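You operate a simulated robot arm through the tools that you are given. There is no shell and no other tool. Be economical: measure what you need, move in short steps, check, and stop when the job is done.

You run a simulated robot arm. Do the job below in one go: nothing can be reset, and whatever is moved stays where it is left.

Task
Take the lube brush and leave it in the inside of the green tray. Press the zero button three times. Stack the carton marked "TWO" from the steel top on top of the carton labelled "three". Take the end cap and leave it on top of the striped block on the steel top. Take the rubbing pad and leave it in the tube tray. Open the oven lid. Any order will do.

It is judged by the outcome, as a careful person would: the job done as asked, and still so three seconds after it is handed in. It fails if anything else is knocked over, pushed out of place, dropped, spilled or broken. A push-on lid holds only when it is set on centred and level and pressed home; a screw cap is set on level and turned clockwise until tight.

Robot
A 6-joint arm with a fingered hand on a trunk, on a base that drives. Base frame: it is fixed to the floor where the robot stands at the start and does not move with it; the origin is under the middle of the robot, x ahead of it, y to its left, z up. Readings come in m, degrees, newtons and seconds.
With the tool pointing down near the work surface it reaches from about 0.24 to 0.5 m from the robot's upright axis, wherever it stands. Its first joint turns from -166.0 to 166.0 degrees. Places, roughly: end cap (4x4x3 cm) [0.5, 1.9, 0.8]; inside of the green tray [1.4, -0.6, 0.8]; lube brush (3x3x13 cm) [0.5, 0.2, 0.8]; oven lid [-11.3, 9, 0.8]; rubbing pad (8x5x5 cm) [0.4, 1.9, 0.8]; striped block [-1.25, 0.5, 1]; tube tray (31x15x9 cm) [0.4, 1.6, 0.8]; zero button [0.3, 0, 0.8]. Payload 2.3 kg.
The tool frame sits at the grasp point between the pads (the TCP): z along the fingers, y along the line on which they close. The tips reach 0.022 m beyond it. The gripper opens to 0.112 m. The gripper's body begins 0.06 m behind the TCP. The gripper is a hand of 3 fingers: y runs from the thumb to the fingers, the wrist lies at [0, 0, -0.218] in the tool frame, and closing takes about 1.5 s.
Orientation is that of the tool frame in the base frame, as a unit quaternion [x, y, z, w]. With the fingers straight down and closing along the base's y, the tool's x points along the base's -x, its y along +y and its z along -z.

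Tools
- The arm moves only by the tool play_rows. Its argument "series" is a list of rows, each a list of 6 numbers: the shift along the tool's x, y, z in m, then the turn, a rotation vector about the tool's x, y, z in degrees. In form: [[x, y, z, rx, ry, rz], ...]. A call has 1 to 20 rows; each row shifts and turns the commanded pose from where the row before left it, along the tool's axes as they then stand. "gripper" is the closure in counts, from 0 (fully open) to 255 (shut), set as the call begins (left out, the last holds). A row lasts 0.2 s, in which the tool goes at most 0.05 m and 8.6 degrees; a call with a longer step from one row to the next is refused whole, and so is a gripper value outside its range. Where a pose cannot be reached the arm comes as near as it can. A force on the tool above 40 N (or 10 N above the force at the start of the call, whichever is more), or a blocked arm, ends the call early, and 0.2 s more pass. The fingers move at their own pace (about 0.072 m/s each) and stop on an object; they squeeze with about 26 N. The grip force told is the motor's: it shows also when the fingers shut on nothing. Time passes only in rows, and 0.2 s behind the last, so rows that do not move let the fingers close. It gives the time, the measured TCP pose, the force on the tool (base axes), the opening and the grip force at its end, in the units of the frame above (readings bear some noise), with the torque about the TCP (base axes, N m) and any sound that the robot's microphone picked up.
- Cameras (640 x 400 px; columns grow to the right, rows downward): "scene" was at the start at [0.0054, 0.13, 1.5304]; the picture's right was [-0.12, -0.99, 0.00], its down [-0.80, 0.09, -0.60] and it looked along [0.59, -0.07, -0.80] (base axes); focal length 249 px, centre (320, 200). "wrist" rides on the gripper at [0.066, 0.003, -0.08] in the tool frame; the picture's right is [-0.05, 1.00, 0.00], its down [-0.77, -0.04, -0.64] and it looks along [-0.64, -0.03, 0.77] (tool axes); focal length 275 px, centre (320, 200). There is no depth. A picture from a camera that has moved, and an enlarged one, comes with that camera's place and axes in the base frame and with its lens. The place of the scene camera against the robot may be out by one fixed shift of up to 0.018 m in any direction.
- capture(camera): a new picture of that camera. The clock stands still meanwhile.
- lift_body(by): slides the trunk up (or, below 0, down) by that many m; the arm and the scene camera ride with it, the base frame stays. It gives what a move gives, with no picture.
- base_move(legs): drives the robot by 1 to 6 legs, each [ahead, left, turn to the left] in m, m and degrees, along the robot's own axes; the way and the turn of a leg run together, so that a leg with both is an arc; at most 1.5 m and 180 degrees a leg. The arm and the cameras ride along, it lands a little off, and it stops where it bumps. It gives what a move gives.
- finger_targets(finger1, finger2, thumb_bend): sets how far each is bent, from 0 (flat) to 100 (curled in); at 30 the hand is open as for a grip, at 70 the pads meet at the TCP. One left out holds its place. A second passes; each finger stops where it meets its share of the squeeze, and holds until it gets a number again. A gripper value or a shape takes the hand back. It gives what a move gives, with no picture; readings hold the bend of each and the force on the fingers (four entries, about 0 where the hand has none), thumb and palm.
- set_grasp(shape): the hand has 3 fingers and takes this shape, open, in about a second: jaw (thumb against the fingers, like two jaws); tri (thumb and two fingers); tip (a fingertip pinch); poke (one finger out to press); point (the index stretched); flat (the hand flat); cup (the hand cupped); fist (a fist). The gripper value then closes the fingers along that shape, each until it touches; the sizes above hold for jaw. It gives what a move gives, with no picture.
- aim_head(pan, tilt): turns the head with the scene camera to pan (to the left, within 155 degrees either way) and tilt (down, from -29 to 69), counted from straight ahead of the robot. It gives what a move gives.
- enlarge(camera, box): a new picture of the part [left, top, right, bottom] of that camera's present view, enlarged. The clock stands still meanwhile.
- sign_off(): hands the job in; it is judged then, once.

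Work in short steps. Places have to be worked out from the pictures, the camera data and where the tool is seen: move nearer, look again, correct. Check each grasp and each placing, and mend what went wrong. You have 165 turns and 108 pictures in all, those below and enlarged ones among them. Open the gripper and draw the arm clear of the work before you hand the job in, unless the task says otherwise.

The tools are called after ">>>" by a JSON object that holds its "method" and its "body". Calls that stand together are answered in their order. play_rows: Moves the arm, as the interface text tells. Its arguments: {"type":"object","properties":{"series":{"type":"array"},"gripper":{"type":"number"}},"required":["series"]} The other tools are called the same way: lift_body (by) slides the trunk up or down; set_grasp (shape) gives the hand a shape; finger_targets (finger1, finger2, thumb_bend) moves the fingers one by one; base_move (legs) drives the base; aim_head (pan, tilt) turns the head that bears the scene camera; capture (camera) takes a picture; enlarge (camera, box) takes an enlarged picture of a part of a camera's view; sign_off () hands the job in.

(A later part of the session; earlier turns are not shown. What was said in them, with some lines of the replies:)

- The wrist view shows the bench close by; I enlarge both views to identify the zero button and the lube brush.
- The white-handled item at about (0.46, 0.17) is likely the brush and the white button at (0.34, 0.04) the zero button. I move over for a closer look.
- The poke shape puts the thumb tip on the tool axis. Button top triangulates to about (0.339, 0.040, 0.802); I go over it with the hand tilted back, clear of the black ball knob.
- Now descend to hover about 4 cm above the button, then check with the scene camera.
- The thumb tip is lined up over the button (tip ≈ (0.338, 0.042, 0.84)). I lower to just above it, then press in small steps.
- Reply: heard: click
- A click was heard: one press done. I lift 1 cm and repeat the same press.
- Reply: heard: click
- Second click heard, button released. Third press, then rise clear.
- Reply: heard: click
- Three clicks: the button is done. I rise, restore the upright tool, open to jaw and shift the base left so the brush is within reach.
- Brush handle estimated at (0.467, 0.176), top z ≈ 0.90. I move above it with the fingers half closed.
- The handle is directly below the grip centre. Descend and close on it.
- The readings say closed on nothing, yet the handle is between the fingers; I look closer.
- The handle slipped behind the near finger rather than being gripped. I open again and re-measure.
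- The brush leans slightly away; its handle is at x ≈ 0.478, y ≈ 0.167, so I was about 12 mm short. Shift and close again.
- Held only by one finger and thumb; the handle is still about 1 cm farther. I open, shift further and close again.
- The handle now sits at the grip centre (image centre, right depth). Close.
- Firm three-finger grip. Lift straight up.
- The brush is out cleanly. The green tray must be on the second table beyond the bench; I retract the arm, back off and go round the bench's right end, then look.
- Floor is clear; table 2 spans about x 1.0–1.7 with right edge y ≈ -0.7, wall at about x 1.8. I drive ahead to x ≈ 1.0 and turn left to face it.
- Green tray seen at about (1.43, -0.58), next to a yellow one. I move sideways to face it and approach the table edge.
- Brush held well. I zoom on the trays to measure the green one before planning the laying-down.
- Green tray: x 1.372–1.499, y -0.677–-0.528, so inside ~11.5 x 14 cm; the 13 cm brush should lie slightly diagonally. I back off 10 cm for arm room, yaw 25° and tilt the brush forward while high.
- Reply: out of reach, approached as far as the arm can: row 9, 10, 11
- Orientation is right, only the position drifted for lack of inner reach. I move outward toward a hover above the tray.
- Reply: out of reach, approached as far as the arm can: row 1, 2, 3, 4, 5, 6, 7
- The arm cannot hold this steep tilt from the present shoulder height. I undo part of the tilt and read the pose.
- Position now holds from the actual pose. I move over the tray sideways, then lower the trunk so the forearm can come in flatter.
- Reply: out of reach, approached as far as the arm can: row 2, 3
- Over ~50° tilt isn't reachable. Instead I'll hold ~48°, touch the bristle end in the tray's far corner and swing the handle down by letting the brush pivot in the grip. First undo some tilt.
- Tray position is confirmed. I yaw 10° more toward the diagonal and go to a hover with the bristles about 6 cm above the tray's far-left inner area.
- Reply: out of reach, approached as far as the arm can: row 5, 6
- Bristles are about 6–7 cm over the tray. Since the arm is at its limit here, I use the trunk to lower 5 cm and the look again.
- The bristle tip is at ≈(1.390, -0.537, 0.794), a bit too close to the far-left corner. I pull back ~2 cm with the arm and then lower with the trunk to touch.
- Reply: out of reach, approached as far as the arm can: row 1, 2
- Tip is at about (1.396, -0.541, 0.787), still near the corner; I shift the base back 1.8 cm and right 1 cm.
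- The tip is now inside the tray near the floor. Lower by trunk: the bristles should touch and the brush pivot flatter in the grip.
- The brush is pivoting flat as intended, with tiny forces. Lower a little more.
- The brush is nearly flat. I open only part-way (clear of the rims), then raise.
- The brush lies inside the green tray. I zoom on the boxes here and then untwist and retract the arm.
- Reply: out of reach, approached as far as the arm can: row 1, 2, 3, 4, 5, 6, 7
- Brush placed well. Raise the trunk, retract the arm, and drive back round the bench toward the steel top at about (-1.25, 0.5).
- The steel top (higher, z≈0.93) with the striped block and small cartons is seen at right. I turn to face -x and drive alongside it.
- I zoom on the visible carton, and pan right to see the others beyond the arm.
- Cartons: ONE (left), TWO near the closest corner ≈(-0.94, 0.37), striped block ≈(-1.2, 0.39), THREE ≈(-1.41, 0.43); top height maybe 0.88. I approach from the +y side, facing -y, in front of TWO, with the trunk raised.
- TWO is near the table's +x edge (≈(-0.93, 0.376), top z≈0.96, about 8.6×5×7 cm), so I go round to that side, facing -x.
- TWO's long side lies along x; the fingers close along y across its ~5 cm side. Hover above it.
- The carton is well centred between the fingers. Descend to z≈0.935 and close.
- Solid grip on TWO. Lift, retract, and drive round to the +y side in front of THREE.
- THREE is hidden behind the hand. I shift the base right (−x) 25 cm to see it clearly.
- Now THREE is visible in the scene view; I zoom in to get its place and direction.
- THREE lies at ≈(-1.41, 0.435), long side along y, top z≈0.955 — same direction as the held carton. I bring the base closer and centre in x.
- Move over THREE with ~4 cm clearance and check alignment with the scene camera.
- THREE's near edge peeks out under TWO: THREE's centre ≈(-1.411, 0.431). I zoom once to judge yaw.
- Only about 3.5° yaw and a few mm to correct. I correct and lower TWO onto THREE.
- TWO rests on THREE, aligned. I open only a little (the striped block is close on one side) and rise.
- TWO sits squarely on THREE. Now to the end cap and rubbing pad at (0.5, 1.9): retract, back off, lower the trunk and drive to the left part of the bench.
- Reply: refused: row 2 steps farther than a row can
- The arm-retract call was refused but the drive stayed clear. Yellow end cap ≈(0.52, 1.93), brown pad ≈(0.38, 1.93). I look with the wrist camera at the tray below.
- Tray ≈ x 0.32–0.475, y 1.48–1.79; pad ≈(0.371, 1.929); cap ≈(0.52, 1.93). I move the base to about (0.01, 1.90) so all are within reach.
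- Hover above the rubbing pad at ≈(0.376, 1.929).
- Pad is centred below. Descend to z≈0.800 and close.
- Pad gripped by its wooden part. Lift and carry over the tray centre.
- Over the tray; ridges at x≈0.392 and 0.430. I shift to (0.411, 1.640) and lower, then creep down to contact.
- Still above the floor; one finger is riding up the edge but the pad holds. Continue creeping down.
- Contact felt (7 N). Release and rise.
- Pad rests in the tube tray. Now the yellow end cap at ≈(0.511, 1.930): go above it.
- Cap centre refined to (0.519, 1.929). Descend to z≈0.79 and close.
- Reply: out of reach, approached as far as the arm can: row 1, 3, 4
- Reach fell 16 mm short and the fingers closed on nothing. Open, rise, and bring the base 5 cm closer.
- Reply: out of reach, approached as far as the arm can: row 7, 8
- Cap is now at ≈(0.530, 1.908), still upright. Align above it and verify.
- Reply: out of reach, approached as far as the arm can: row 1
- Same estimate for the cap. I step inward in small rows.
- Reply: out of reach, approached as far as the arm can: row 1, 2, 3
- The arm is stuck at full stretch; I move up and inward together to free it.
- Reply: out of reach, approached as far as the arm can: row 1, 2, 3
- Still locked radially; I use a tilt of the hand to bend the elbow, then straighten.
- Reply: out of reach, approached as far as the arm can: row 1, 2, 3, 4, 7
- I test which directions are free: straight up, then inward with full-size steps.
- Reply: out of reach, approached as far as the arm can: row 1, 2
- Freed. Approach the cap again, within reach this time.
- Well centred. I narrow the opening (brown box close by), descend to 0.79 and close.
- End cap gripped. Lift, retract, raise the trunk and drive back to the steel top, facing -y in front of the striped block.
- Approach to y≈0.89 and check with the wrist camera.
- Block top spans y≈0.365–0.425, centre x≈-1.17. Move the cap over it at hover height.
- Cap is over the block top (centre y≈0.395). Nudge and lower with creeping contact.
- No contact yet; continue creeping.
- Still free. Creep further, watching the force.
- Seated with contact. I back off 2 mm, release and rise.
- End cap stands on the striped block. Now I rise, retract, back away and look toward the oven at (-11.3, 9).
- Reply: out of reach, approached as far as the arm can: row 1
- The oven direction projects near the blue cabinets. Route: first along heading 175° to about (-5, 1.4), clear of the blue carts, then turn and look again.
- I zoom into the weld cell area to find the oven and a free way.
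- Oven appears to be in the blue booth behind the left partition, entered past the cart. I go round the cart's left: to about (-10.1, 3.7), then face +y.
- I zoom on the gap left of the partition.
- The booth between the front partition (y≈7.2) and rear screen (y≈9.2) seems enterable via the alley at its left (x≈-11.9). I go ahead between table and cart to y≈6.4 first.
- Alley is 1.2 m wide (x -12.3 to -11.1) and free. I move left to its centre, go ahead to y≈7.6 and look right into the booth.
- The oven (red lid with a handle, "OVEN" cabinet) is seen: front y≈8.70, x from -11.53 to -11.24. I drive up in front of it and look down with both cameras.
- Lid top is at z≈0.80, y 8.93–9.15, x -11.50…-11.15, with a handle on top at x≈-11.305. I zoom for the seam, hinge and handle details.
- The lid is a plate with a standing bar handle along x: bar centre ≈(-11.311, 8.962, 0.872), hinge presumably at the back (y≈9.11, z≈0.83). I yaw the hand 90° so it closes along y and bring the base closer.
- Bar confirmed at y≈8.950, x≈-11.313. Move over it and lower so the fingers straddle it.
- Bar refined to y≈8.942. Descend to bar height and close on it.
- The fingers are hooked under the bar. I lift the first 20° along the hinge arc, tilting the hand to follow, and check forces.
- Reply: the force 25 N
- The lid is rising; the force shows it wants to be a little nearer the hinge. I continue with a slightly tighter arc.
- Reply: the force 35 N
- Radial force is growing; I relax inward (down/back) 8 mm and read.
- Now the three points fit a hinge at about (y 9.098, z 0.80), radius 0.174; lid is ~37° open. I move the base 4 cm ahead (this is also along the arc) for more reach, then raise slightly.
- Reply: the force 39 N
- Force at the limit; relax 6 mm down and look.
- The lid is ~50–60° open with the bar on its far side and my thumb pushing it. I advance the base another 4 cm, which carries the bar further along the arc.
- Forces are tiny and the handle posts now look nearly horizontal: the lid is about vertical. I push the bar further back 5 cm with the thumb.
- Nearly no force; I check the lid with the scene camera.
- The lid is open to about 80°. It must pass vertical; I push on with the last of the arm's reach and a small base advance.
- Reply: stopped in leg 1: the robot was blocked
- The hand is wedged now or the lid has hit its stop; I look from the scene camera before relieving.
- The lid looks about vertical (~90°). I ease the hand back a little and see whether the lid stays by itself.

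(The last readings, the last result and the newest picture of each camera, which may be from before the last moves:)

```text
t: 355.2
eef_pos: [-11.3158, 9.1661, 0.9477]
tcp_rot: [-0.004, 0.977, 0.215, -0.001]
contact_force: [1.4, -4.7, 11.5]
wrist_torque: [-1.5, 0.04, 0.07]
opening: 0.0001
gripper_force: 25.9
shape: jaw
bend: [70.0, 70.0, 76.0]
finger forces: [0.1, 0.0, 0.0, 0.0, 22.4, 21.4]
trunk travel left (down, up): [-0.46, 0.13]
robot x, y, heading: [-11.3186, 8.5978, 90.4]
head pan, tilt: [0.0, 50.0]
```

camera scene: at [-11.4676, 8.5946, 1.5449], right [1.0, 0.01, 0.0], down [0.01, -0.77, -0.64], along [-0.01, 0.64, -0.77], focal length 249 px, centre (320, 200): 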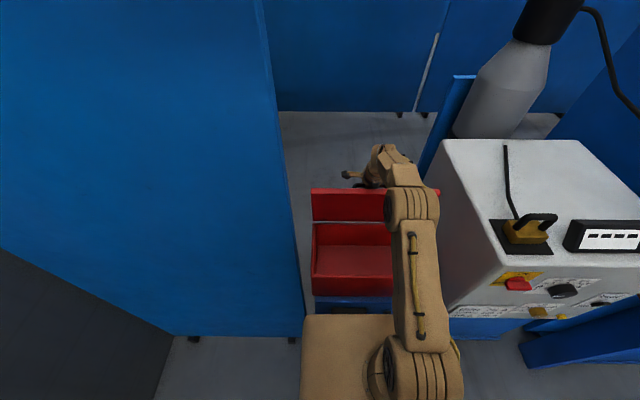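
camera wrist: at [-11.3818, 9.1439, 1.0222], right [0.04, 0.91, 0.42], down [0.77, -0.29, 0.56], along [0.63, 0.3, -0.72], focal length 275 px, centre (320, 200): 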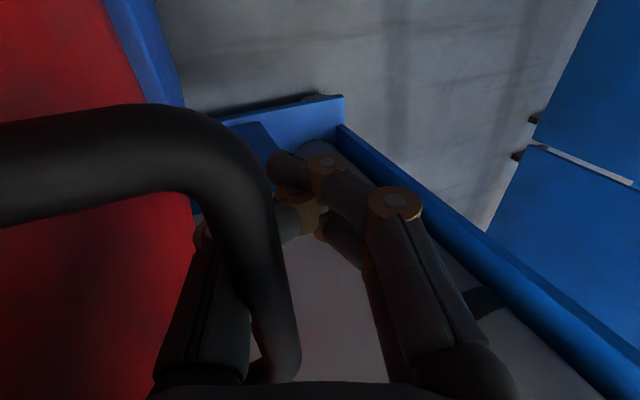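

The thumb root presses on the lid's edge (a wedge, not the stop). I lift the hand 3 cm along its axis so the thumb pad takes the bar, then push on.

>>> {"method": "play_rows", "body": {"series": [[0, 0, -0.01, 0, 0, 0], [0, 0, -0.01, 0, 0, 0], [0, 0.004, -0.01, 0, 0, 0], [0, 0, 0, 0, 0, 0]]}}

>>> {"method": "play_rows", "body": {"series": [[0, 0.009, 0.004, 0, 0, 0], [0, 0.009, 0.004, 0, 0, 0], [0, 0, 0, 0, 0, 0]]}}

>>> {"method": "capture", "body": {"camera": "wrist"}}

```text
t: 355.9
eef_pos: [-11.3151, 9.1584, 0.9598]
tcp_rot: [-0.003, 0.979, 0.203, -0.003]
contact_force: [1.9, -6.4, -24.0]
wrist_torque: [0.7, 0.01, 0.02]
opening: 0.0
gripper_force: 25.9
shape: jaw
bend: [70.0, 70.0, 76.0]
finger forces: [0.0, 0.0, 0.0, 0.0, 25.6, 1.1]
trunk travel left (down, up): [-0.46, 0.13]
robot x, y, heading: [-11.3184, 8.5986, 90.8]
head pan, tilt: [0.0, 50.0]
stopped in row 3: the force on the tool passed its limit (the readings are from after the stop); the commanded pose is now the measured one
```

```text
t: 356.4
eef_pos: [-11.3153, 9.1666, 0.9568]
tcp_rot: [-0.002, 0.98, 0.199, -0.003]
contact_force: [2.0, -9.7, -18.0]
wrist_torque: [-0.01, 0.02, 0.08]
opening: 0.0004
gripper_force: 26.0
shape: jaw
bend: [70.0, 70.0, 77.0]
finger forces: [0.0, 0.0, 0.0, 0.0, 34.3, 9.5]
trunk travel left (down, up): [-0.46, 0.13]
robot x, y, heading: [-11.316, 8.5977, 90.6]
head pan, tilt: [0.0, 50.0]
stopped in row 2: the force on the tool passed its limit (the readings are from after the stop); the commanded pose is now the measured one
```

```text
3 pictures are left
camera wrist: at [-11.3824, 9.1372, 1.0336], right [0.04, 0.92, 0.39], down [0.78, -0.28, 0.57], along [0.63, 0.28, -0.72], focal length 275 px, centre (320, 200)
```

wrist: 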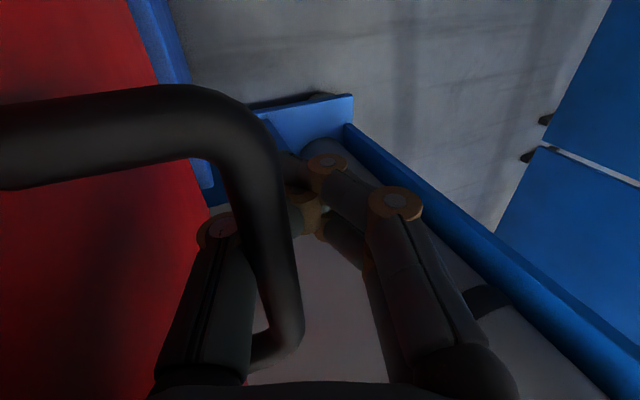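

Raising just pulls on the bar. I lower slightly to neutral, then push purely +y in small steps and compare motion with force.

>>> {"method": "play_rows", "body": {"series": [[0, -0.002, 0.006, 0, 0, 0], [0, 0, 0, 0, 0, 0]]}}

>>> {"method": "play_rows", "body": {"series": [[0, 0.0046, 0.002, 0, 0, 0], [0, 0.0046, 0.002, 0, 0, 0], [0, 0, 0, 0, 0, 0]]}}

```text
t: 357.0
eef_pos: [-11.3146, 9.1677, 0.9562]
tcp_rot: [-0.003, 0.979, 0.206, -0.003]
contact_force: [1.3, -6.3, 24.5]
wrist_torque: [-2.7, -0.03, 0.06]
opening: 0.0
gripper_force: 25.8
shape: jaw
bend: [70.0, 70.0, 77.0]
finger forces: [0.0, 0.1, 0.0, 0.0, 27.4, 31.3]
trunk travel left (down, up): [-0.46, 0.13]
robot x, y, heading: [-11.3226, 8.597, 90.6]
head pan, tilt: [0.0, 50.0]
```

```text
t: 357.8
eef_pos: [-11.3157, 9.1747, 0.9547]
tcp_rot: [-0.001, 0.979, 0.204, -0.002]
contact_force: [1.8, -14.1, 25.4]
wrist_torque: [-3.89, 0.05, 0.05]
opening: 0.0002
gripper_force: 25.9
shape: jaw
bend: [70.0, 70.0, 77.0]
finger forces: [0.0, 0.1, 0.1, 0.0, 53.4, 49.7]
trunk travel left (down, up): [-0.46, 0.13]
robot x, y, heading: [-11.3185, 8.5963, 90.7]
head pan, tilt: [0.0, 50.0]
```

The hand is at its stretch limit here. I test whether the lid stays: move the thumb back 1.5 cm within the handle gap and read the forces.

>>> {"method": "play_rows", "body": {"series": [[0, -0.0055, -0.0035, 0, 0, 0], [0, -0.0055, -0.0028, 0, 0, 0], [0, -0.0055, -0.0022, 0, 0, 0], [0, 0, 0, 0, 0, 0], [0, 0, 0, 0, 0, 0]]}}

```text
t: 359.0
eef_pos: [-11.3159, 9.1594, 0.9561]
tcp_rot: [-0.003, 0.979, 0.205, -0.002]
contact_force: [2.0, -3.0, 26.2]
wrist_torque: [-2.04, 0.04, 0.13]
opening: 0.0
gripper_force: 26.2
shape: jaw
bend: [70.0, 70.0, 76.0]
finger forces: [0.0, 0.0, 0.0, 0.0, 9.8, 18.5]
trunk travel left (down, up): [-0.46, 0.13]
robot x, y, heading: [-11.3221, 8.5996, 90.7]
head pan, tilt: [0.0, 50.0]
```

Still pressed down on the lid edge; raise 4 mm.

>>> {"method": "play_rows", "body": {"series": [[0, 0, -0.002, 0, 0, 0], [0, 0, -0.002, 0, 0, 0], [0, 0, 0, 0, 0, 0]]}}

```text
t: 359.8
eef_pos: [-11.3151, 9.1576, 0.9564]
tcp_rot: [-0.003, 0.98, 0.201, -0.001]
contact_force: [0.6, -3.5, 3.6]
wrist_torque: [-0.57, -0.02, 0.01]
opening: 0.0
gripper_force: 25.2
shape: jaw
bend: [70.0, 70.0, 76.0]
finger forces: [0.0, 0.0, 0.2, 0.1, 12.0, 9.3]
trunk travel left (down, up): [-0.46, 0.13]
robot x, y, heading: [-11.3182, 8.5989, 90.8]
head pan, tilt: [0.0, 50.0]
```

The thumb's own squeeze pinches the bar against the palm. I relax the thumb and fingers slightly and see which way the lid leans.

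>>> {"method": "finger_targets", "body": {"finger1": 60, "finger2": 60, "thumb_bend": 66}}

```text
t: 360.8
eef_pos: [-11.3161, 9.1594, 0.9576]
tcp_rot: [-0.003, 0.979, 0.203, -0.002]
contact_force: [0.6, -0.2, 2.6]
wrist_torque: [-0.25, 0.0, 0.01]
opening: 0.0
gripper_force: 2.9
shape: fingers
bend: [70.0, 70.0, 76.0]
finger forces: [0.1, 0.0, 0.0, 0.0, 2.7, 2.9]
trunk travel left (down, up): [-0.46, 0.13]
robot x, y, heading: [-11.3205, 8.5978, 90.6]
head pan, tilt: [0.0, 50.0]
```

Loads nearly vanished. Open a bit more, mostly the fingers.

>>> {"method": "finger_targets", "body": {"finger1": 45, "finger2": 45, "thumb_bend": 60}}

```text
t: 361.8
eef_pos: [-11.3162, 9.1591, 0.9577]
tcp_rot: [-0.003, 0.979, 0.203, -0.003]
contact_force: [0.0, 0.3, 3.1]
wrist_torque: [-0.21, 0.03, -0.01]
opening: 0.0
gripper_force: 2.1
shape: fingers
bend: [71.0, 71.0, 81.0]
finger forces: [0.0, 0.2, 0.1, 0.1, 1.8, 2.2]
trunk travel left (down, up): [-0.46, 0.13]
robot x, y, heading: [-11.3205, 8.6008, 90.5]
head pan, tilt: [0.0, 50.0]
```

I take one picture to see the state.

>>> {"method": "capture", "body": {"camera": "wrist"}}

```text
2 pictures are left
camera wrist: at [-11.3824, 9.1287, 1.0334], right [0.04, 0.92, 0.4], down [0.77, -0.28, 0.57], along [0.63, 0.28, -0.72], focal length 275 px, centre (320, 200)
```

wrist: 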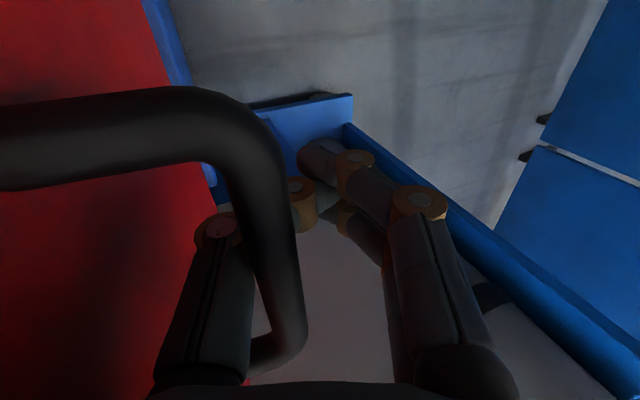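

The lid hasn't moved with almost no y force. I open further and read.

>>> {"method": "finger_targets", "body": {"finger1": 30, "finger2": 30, "thumb_bend": 45}}

```text
t: 362.8
eef_pos: [-11.3154, 9.158, 0.9569]
tcp_rot: [-0.003, 0.979, 0.202, -0.002]
contact_force: [-0.7, -0.8, -0.8]
wrist_torque: [0.02, 0.01, 0.0]
opening: 0.0901
gripper_force: 0.0
shape: fingers
bend: [30.0, 30.0, 45.0]
finger forces: [0.0, 0.1, 0.0, 0.0, 0.0, 0.1]
trunk travel left (down, up): [-0.46, 0.13]
robot x, y, heading: [-11.3212, 8.5959, 90.4]
head pan, tilt: [0.0, 50.0]
```

No forces at all: the lid stands on its own. I withdraw straight up with the trunk.

>>> {"method": "lift_body", "body": {"by": 0.04}}

>>> {"method": "lift_body", "body": {"by": 0.085}}

```text
t: 363.6
eef_pos: [-11.3158, 9.1597, 0.9982]
tcp_rot: [-0.002, 0.979, 0.202, -0.002]
contact_force: [-0.3, -0.6, -0.1]
wrist_torque: [-0.01, 0.04, -0.01]
opening: 0.0913
gripper_force: 0.7
shape: fingers
bend: [30.0, 30.0, 45.0]
finger forces: [0.0, 0.0, 0.0, 0.0, 0.4, 0.0]
trunk travel left (down, up): [-0.5, 0.09]
robot x, y, heading: [-11.3175, 8.5945, 90.7]
head pan, tilt: [0.0, 50.0]
```

```text
t: 364.8
eef_pos: [-11.3157, 9.1597, 1.0814]
tcp_rot: [-0.002, 0.979, 0.203, -0.002]
contact_force: [0.0, 0.3, -0.1]
wrist_torque: [0.0, 0.01, -0.03]
opening: 0.0908
gripper_force: 0.0
shape: fingers
bend: [30.0, 30.0, 45.0]
finger forces: [0.0, 0.0, 0.0, 0.0, 0.1, 0.0]
trunk travel left (down, up): [-0.585, 0.005]
robot x, y, heading: [-11.3172, 8.5996, 90.6]
head pan, tilt: [0.0, 50.0]
```

The hand is above the lid now. I check the lid with the scene camera.

>>> {"method": "enlarge", "body": {"camera": "scene", "box": [260, 130, 480, 350]}}

```text
1.82 times, centred on (370, 240) of scene
camera zoom: at [-11.4678, 8.612, 1.6699], right [1.0, 0.01, 0.0], down [0.01, -0.77, -0.64], along [-0.01, 0.64, -0.77], focal length 453 px, centre (229, 127)
```

zoom: 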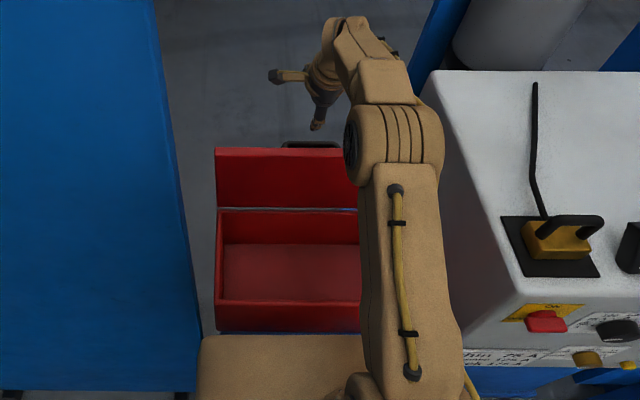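

The lid stands open at about vertical on its own. I raise the arm a little more, then back away over it.

>>> {"method": "play_rows", "body": {"series": [[0, 0.006, -0.03, 0, 0, 0], [0, 0, -0.04, 0, 0, 0], [0, 0, -0.04, 0, 0, 0], [0, 0, 0, 0, 0, 0]]}}

>>> {"method": "base_move", "body": {"legs": [[-0.45, 0, 0]]}}

```text
t: 365.8
eef_pos: [-11.3153, 9.123, 1.1867]
tcp_rot: [-0.002, 0.979, 0.202, -0.002]
contact_force: [-0.5, 0.5, 0.1]
wrist_torque: [0.0, -0.01, -0.01]
opening: 0.0906
gripper_force: 0.0
shape: fingers
bend: [30.0, 30.0, 45.0]
finger forces: [0.1, 0.0, 0.1, 0.0, 0.0, 0.0]
trunk travel left (down, up): [-0.585, 0.005]
robot x, y, heading: [-11.3195, 8.5977, 90.5]
head pan, tilt: [0.0, 50.0]
```

```text
t: 368.5
eef_pos: [-11.3132, 8.6689, 1.1862]
tcp_rot: [-0.006, 0.979, 0.203, -0.003]
contact_force: [-0.1, -0.2, -0.5]
wrist_torque: [0.03, -0.04, -0.01]
opening: 0.0908
gripper_force: 0.1
shape: fingers
bend: [30.0, 30.0, 45.0]
finger forces: [0.0, 0.0, 0.0, 0.0, 0.1, 0.1]
trunk travel left (down, up): [-0.585, 0.005]
robot x, y, heading: [-11.3156, 8.143, 91.1]
head pan, tilt: [0.0, 50.0]
```

Clear of the oven. I open the hand fully and take the last picture to confirm the lid.

>>> {"method": "set_grasp", "body": {"shape": "jaw"}}

>>> {"method": "aim_head", "body": {"pan": 0, "tilt": 35}}

>>> {"method": "capture", "body": {"camera": "scene"}}

```text
t: 369.4
eef_pos: [-11.3146, 8.6703, 1.1865]
tcp_rot: [-0.007, 0.979, 0.203, -0.002]
contact_force: [-0.3, -0.4, 0.6]
wrist_torque: [0.02, 0.04, 0.0]
opening: 0.1119
gripper_force: 0.1
shape: jaw
bend: [30.0, 30.0, 30.0]
finger forces: [0.0, 0.0, 0.1, 0.1, 0.0, 0.0]
trunk travel left (down, up): [-0.585, 0.005]
robot x, y, heading: [-11.3126, 8.1438, 90.9]
head pan, tilt: [0.0, 50.0]
```

```text
t: 370.2
eef_pos: [-11.3139, 8.6699, 1.1869]
tcp_rot: [-0.006, 0.979, 0.202, -0.004]
contact_force: [0.1, 0.0, 0.0]
wrist_torque: [0.0, 0.02, -0.03]
opening: 0.1121
gripper_force: 0.0
shape: jaw
bend: [30.0, 30.0, 30.0]
finger forces: [0.1, 0.0, 0.0, 0.0, 0.0, 0.0]
trunk travel left (down, up): [-0.585, 0.005]
robot x, y, heading: [-11.313, 8.1459, 90.9]
head pan, tilt: [0.0, 35.0]
```

```text
0 pictures are left
camera scene: at [-11.4619, 8.1685, 1.6916], right [1.0, 0.02, 0.0], down [0.01, -0.57, -0.82], along [-0.01, 0.82, -0.57], focal length 249 px, centre (320, 200)
```

scene: 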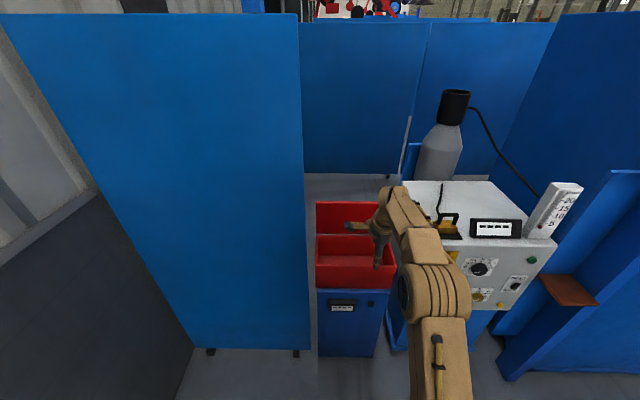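

The oven lid stands open by itself, the hand is empty and clear, and all the other parts were checked when they were placed, so I hand the job in.

>>> {"method": "sign_off", "body": {}}

```text
The job is handed in.
```

I did all six parts of the job and handed it in. I checked each part with pictures or sensor readings as I finished it, but I didn't go back for a second look at the earlier ones.

- **Lube brush:** it lies flat inside the green tray.
- **Zero button:** I pressed it three times and heard a click each time.
- **Carton "TWO":** it is stacked squarely on the carton labelled "three" on the steel top.
- **End cap:** it stands on top of the striped block. My first grasp missed and nudged it about 2 cm on the bench before I picked it up.
- **Rubbing pad:** it is in the tube tray.
- **Oven lid:** it is open to about vertical and has stood on its own for several seconds since I let go. While I was opening it, the robot's base was blocked for a moment, and it may have touched the oven cabinet.
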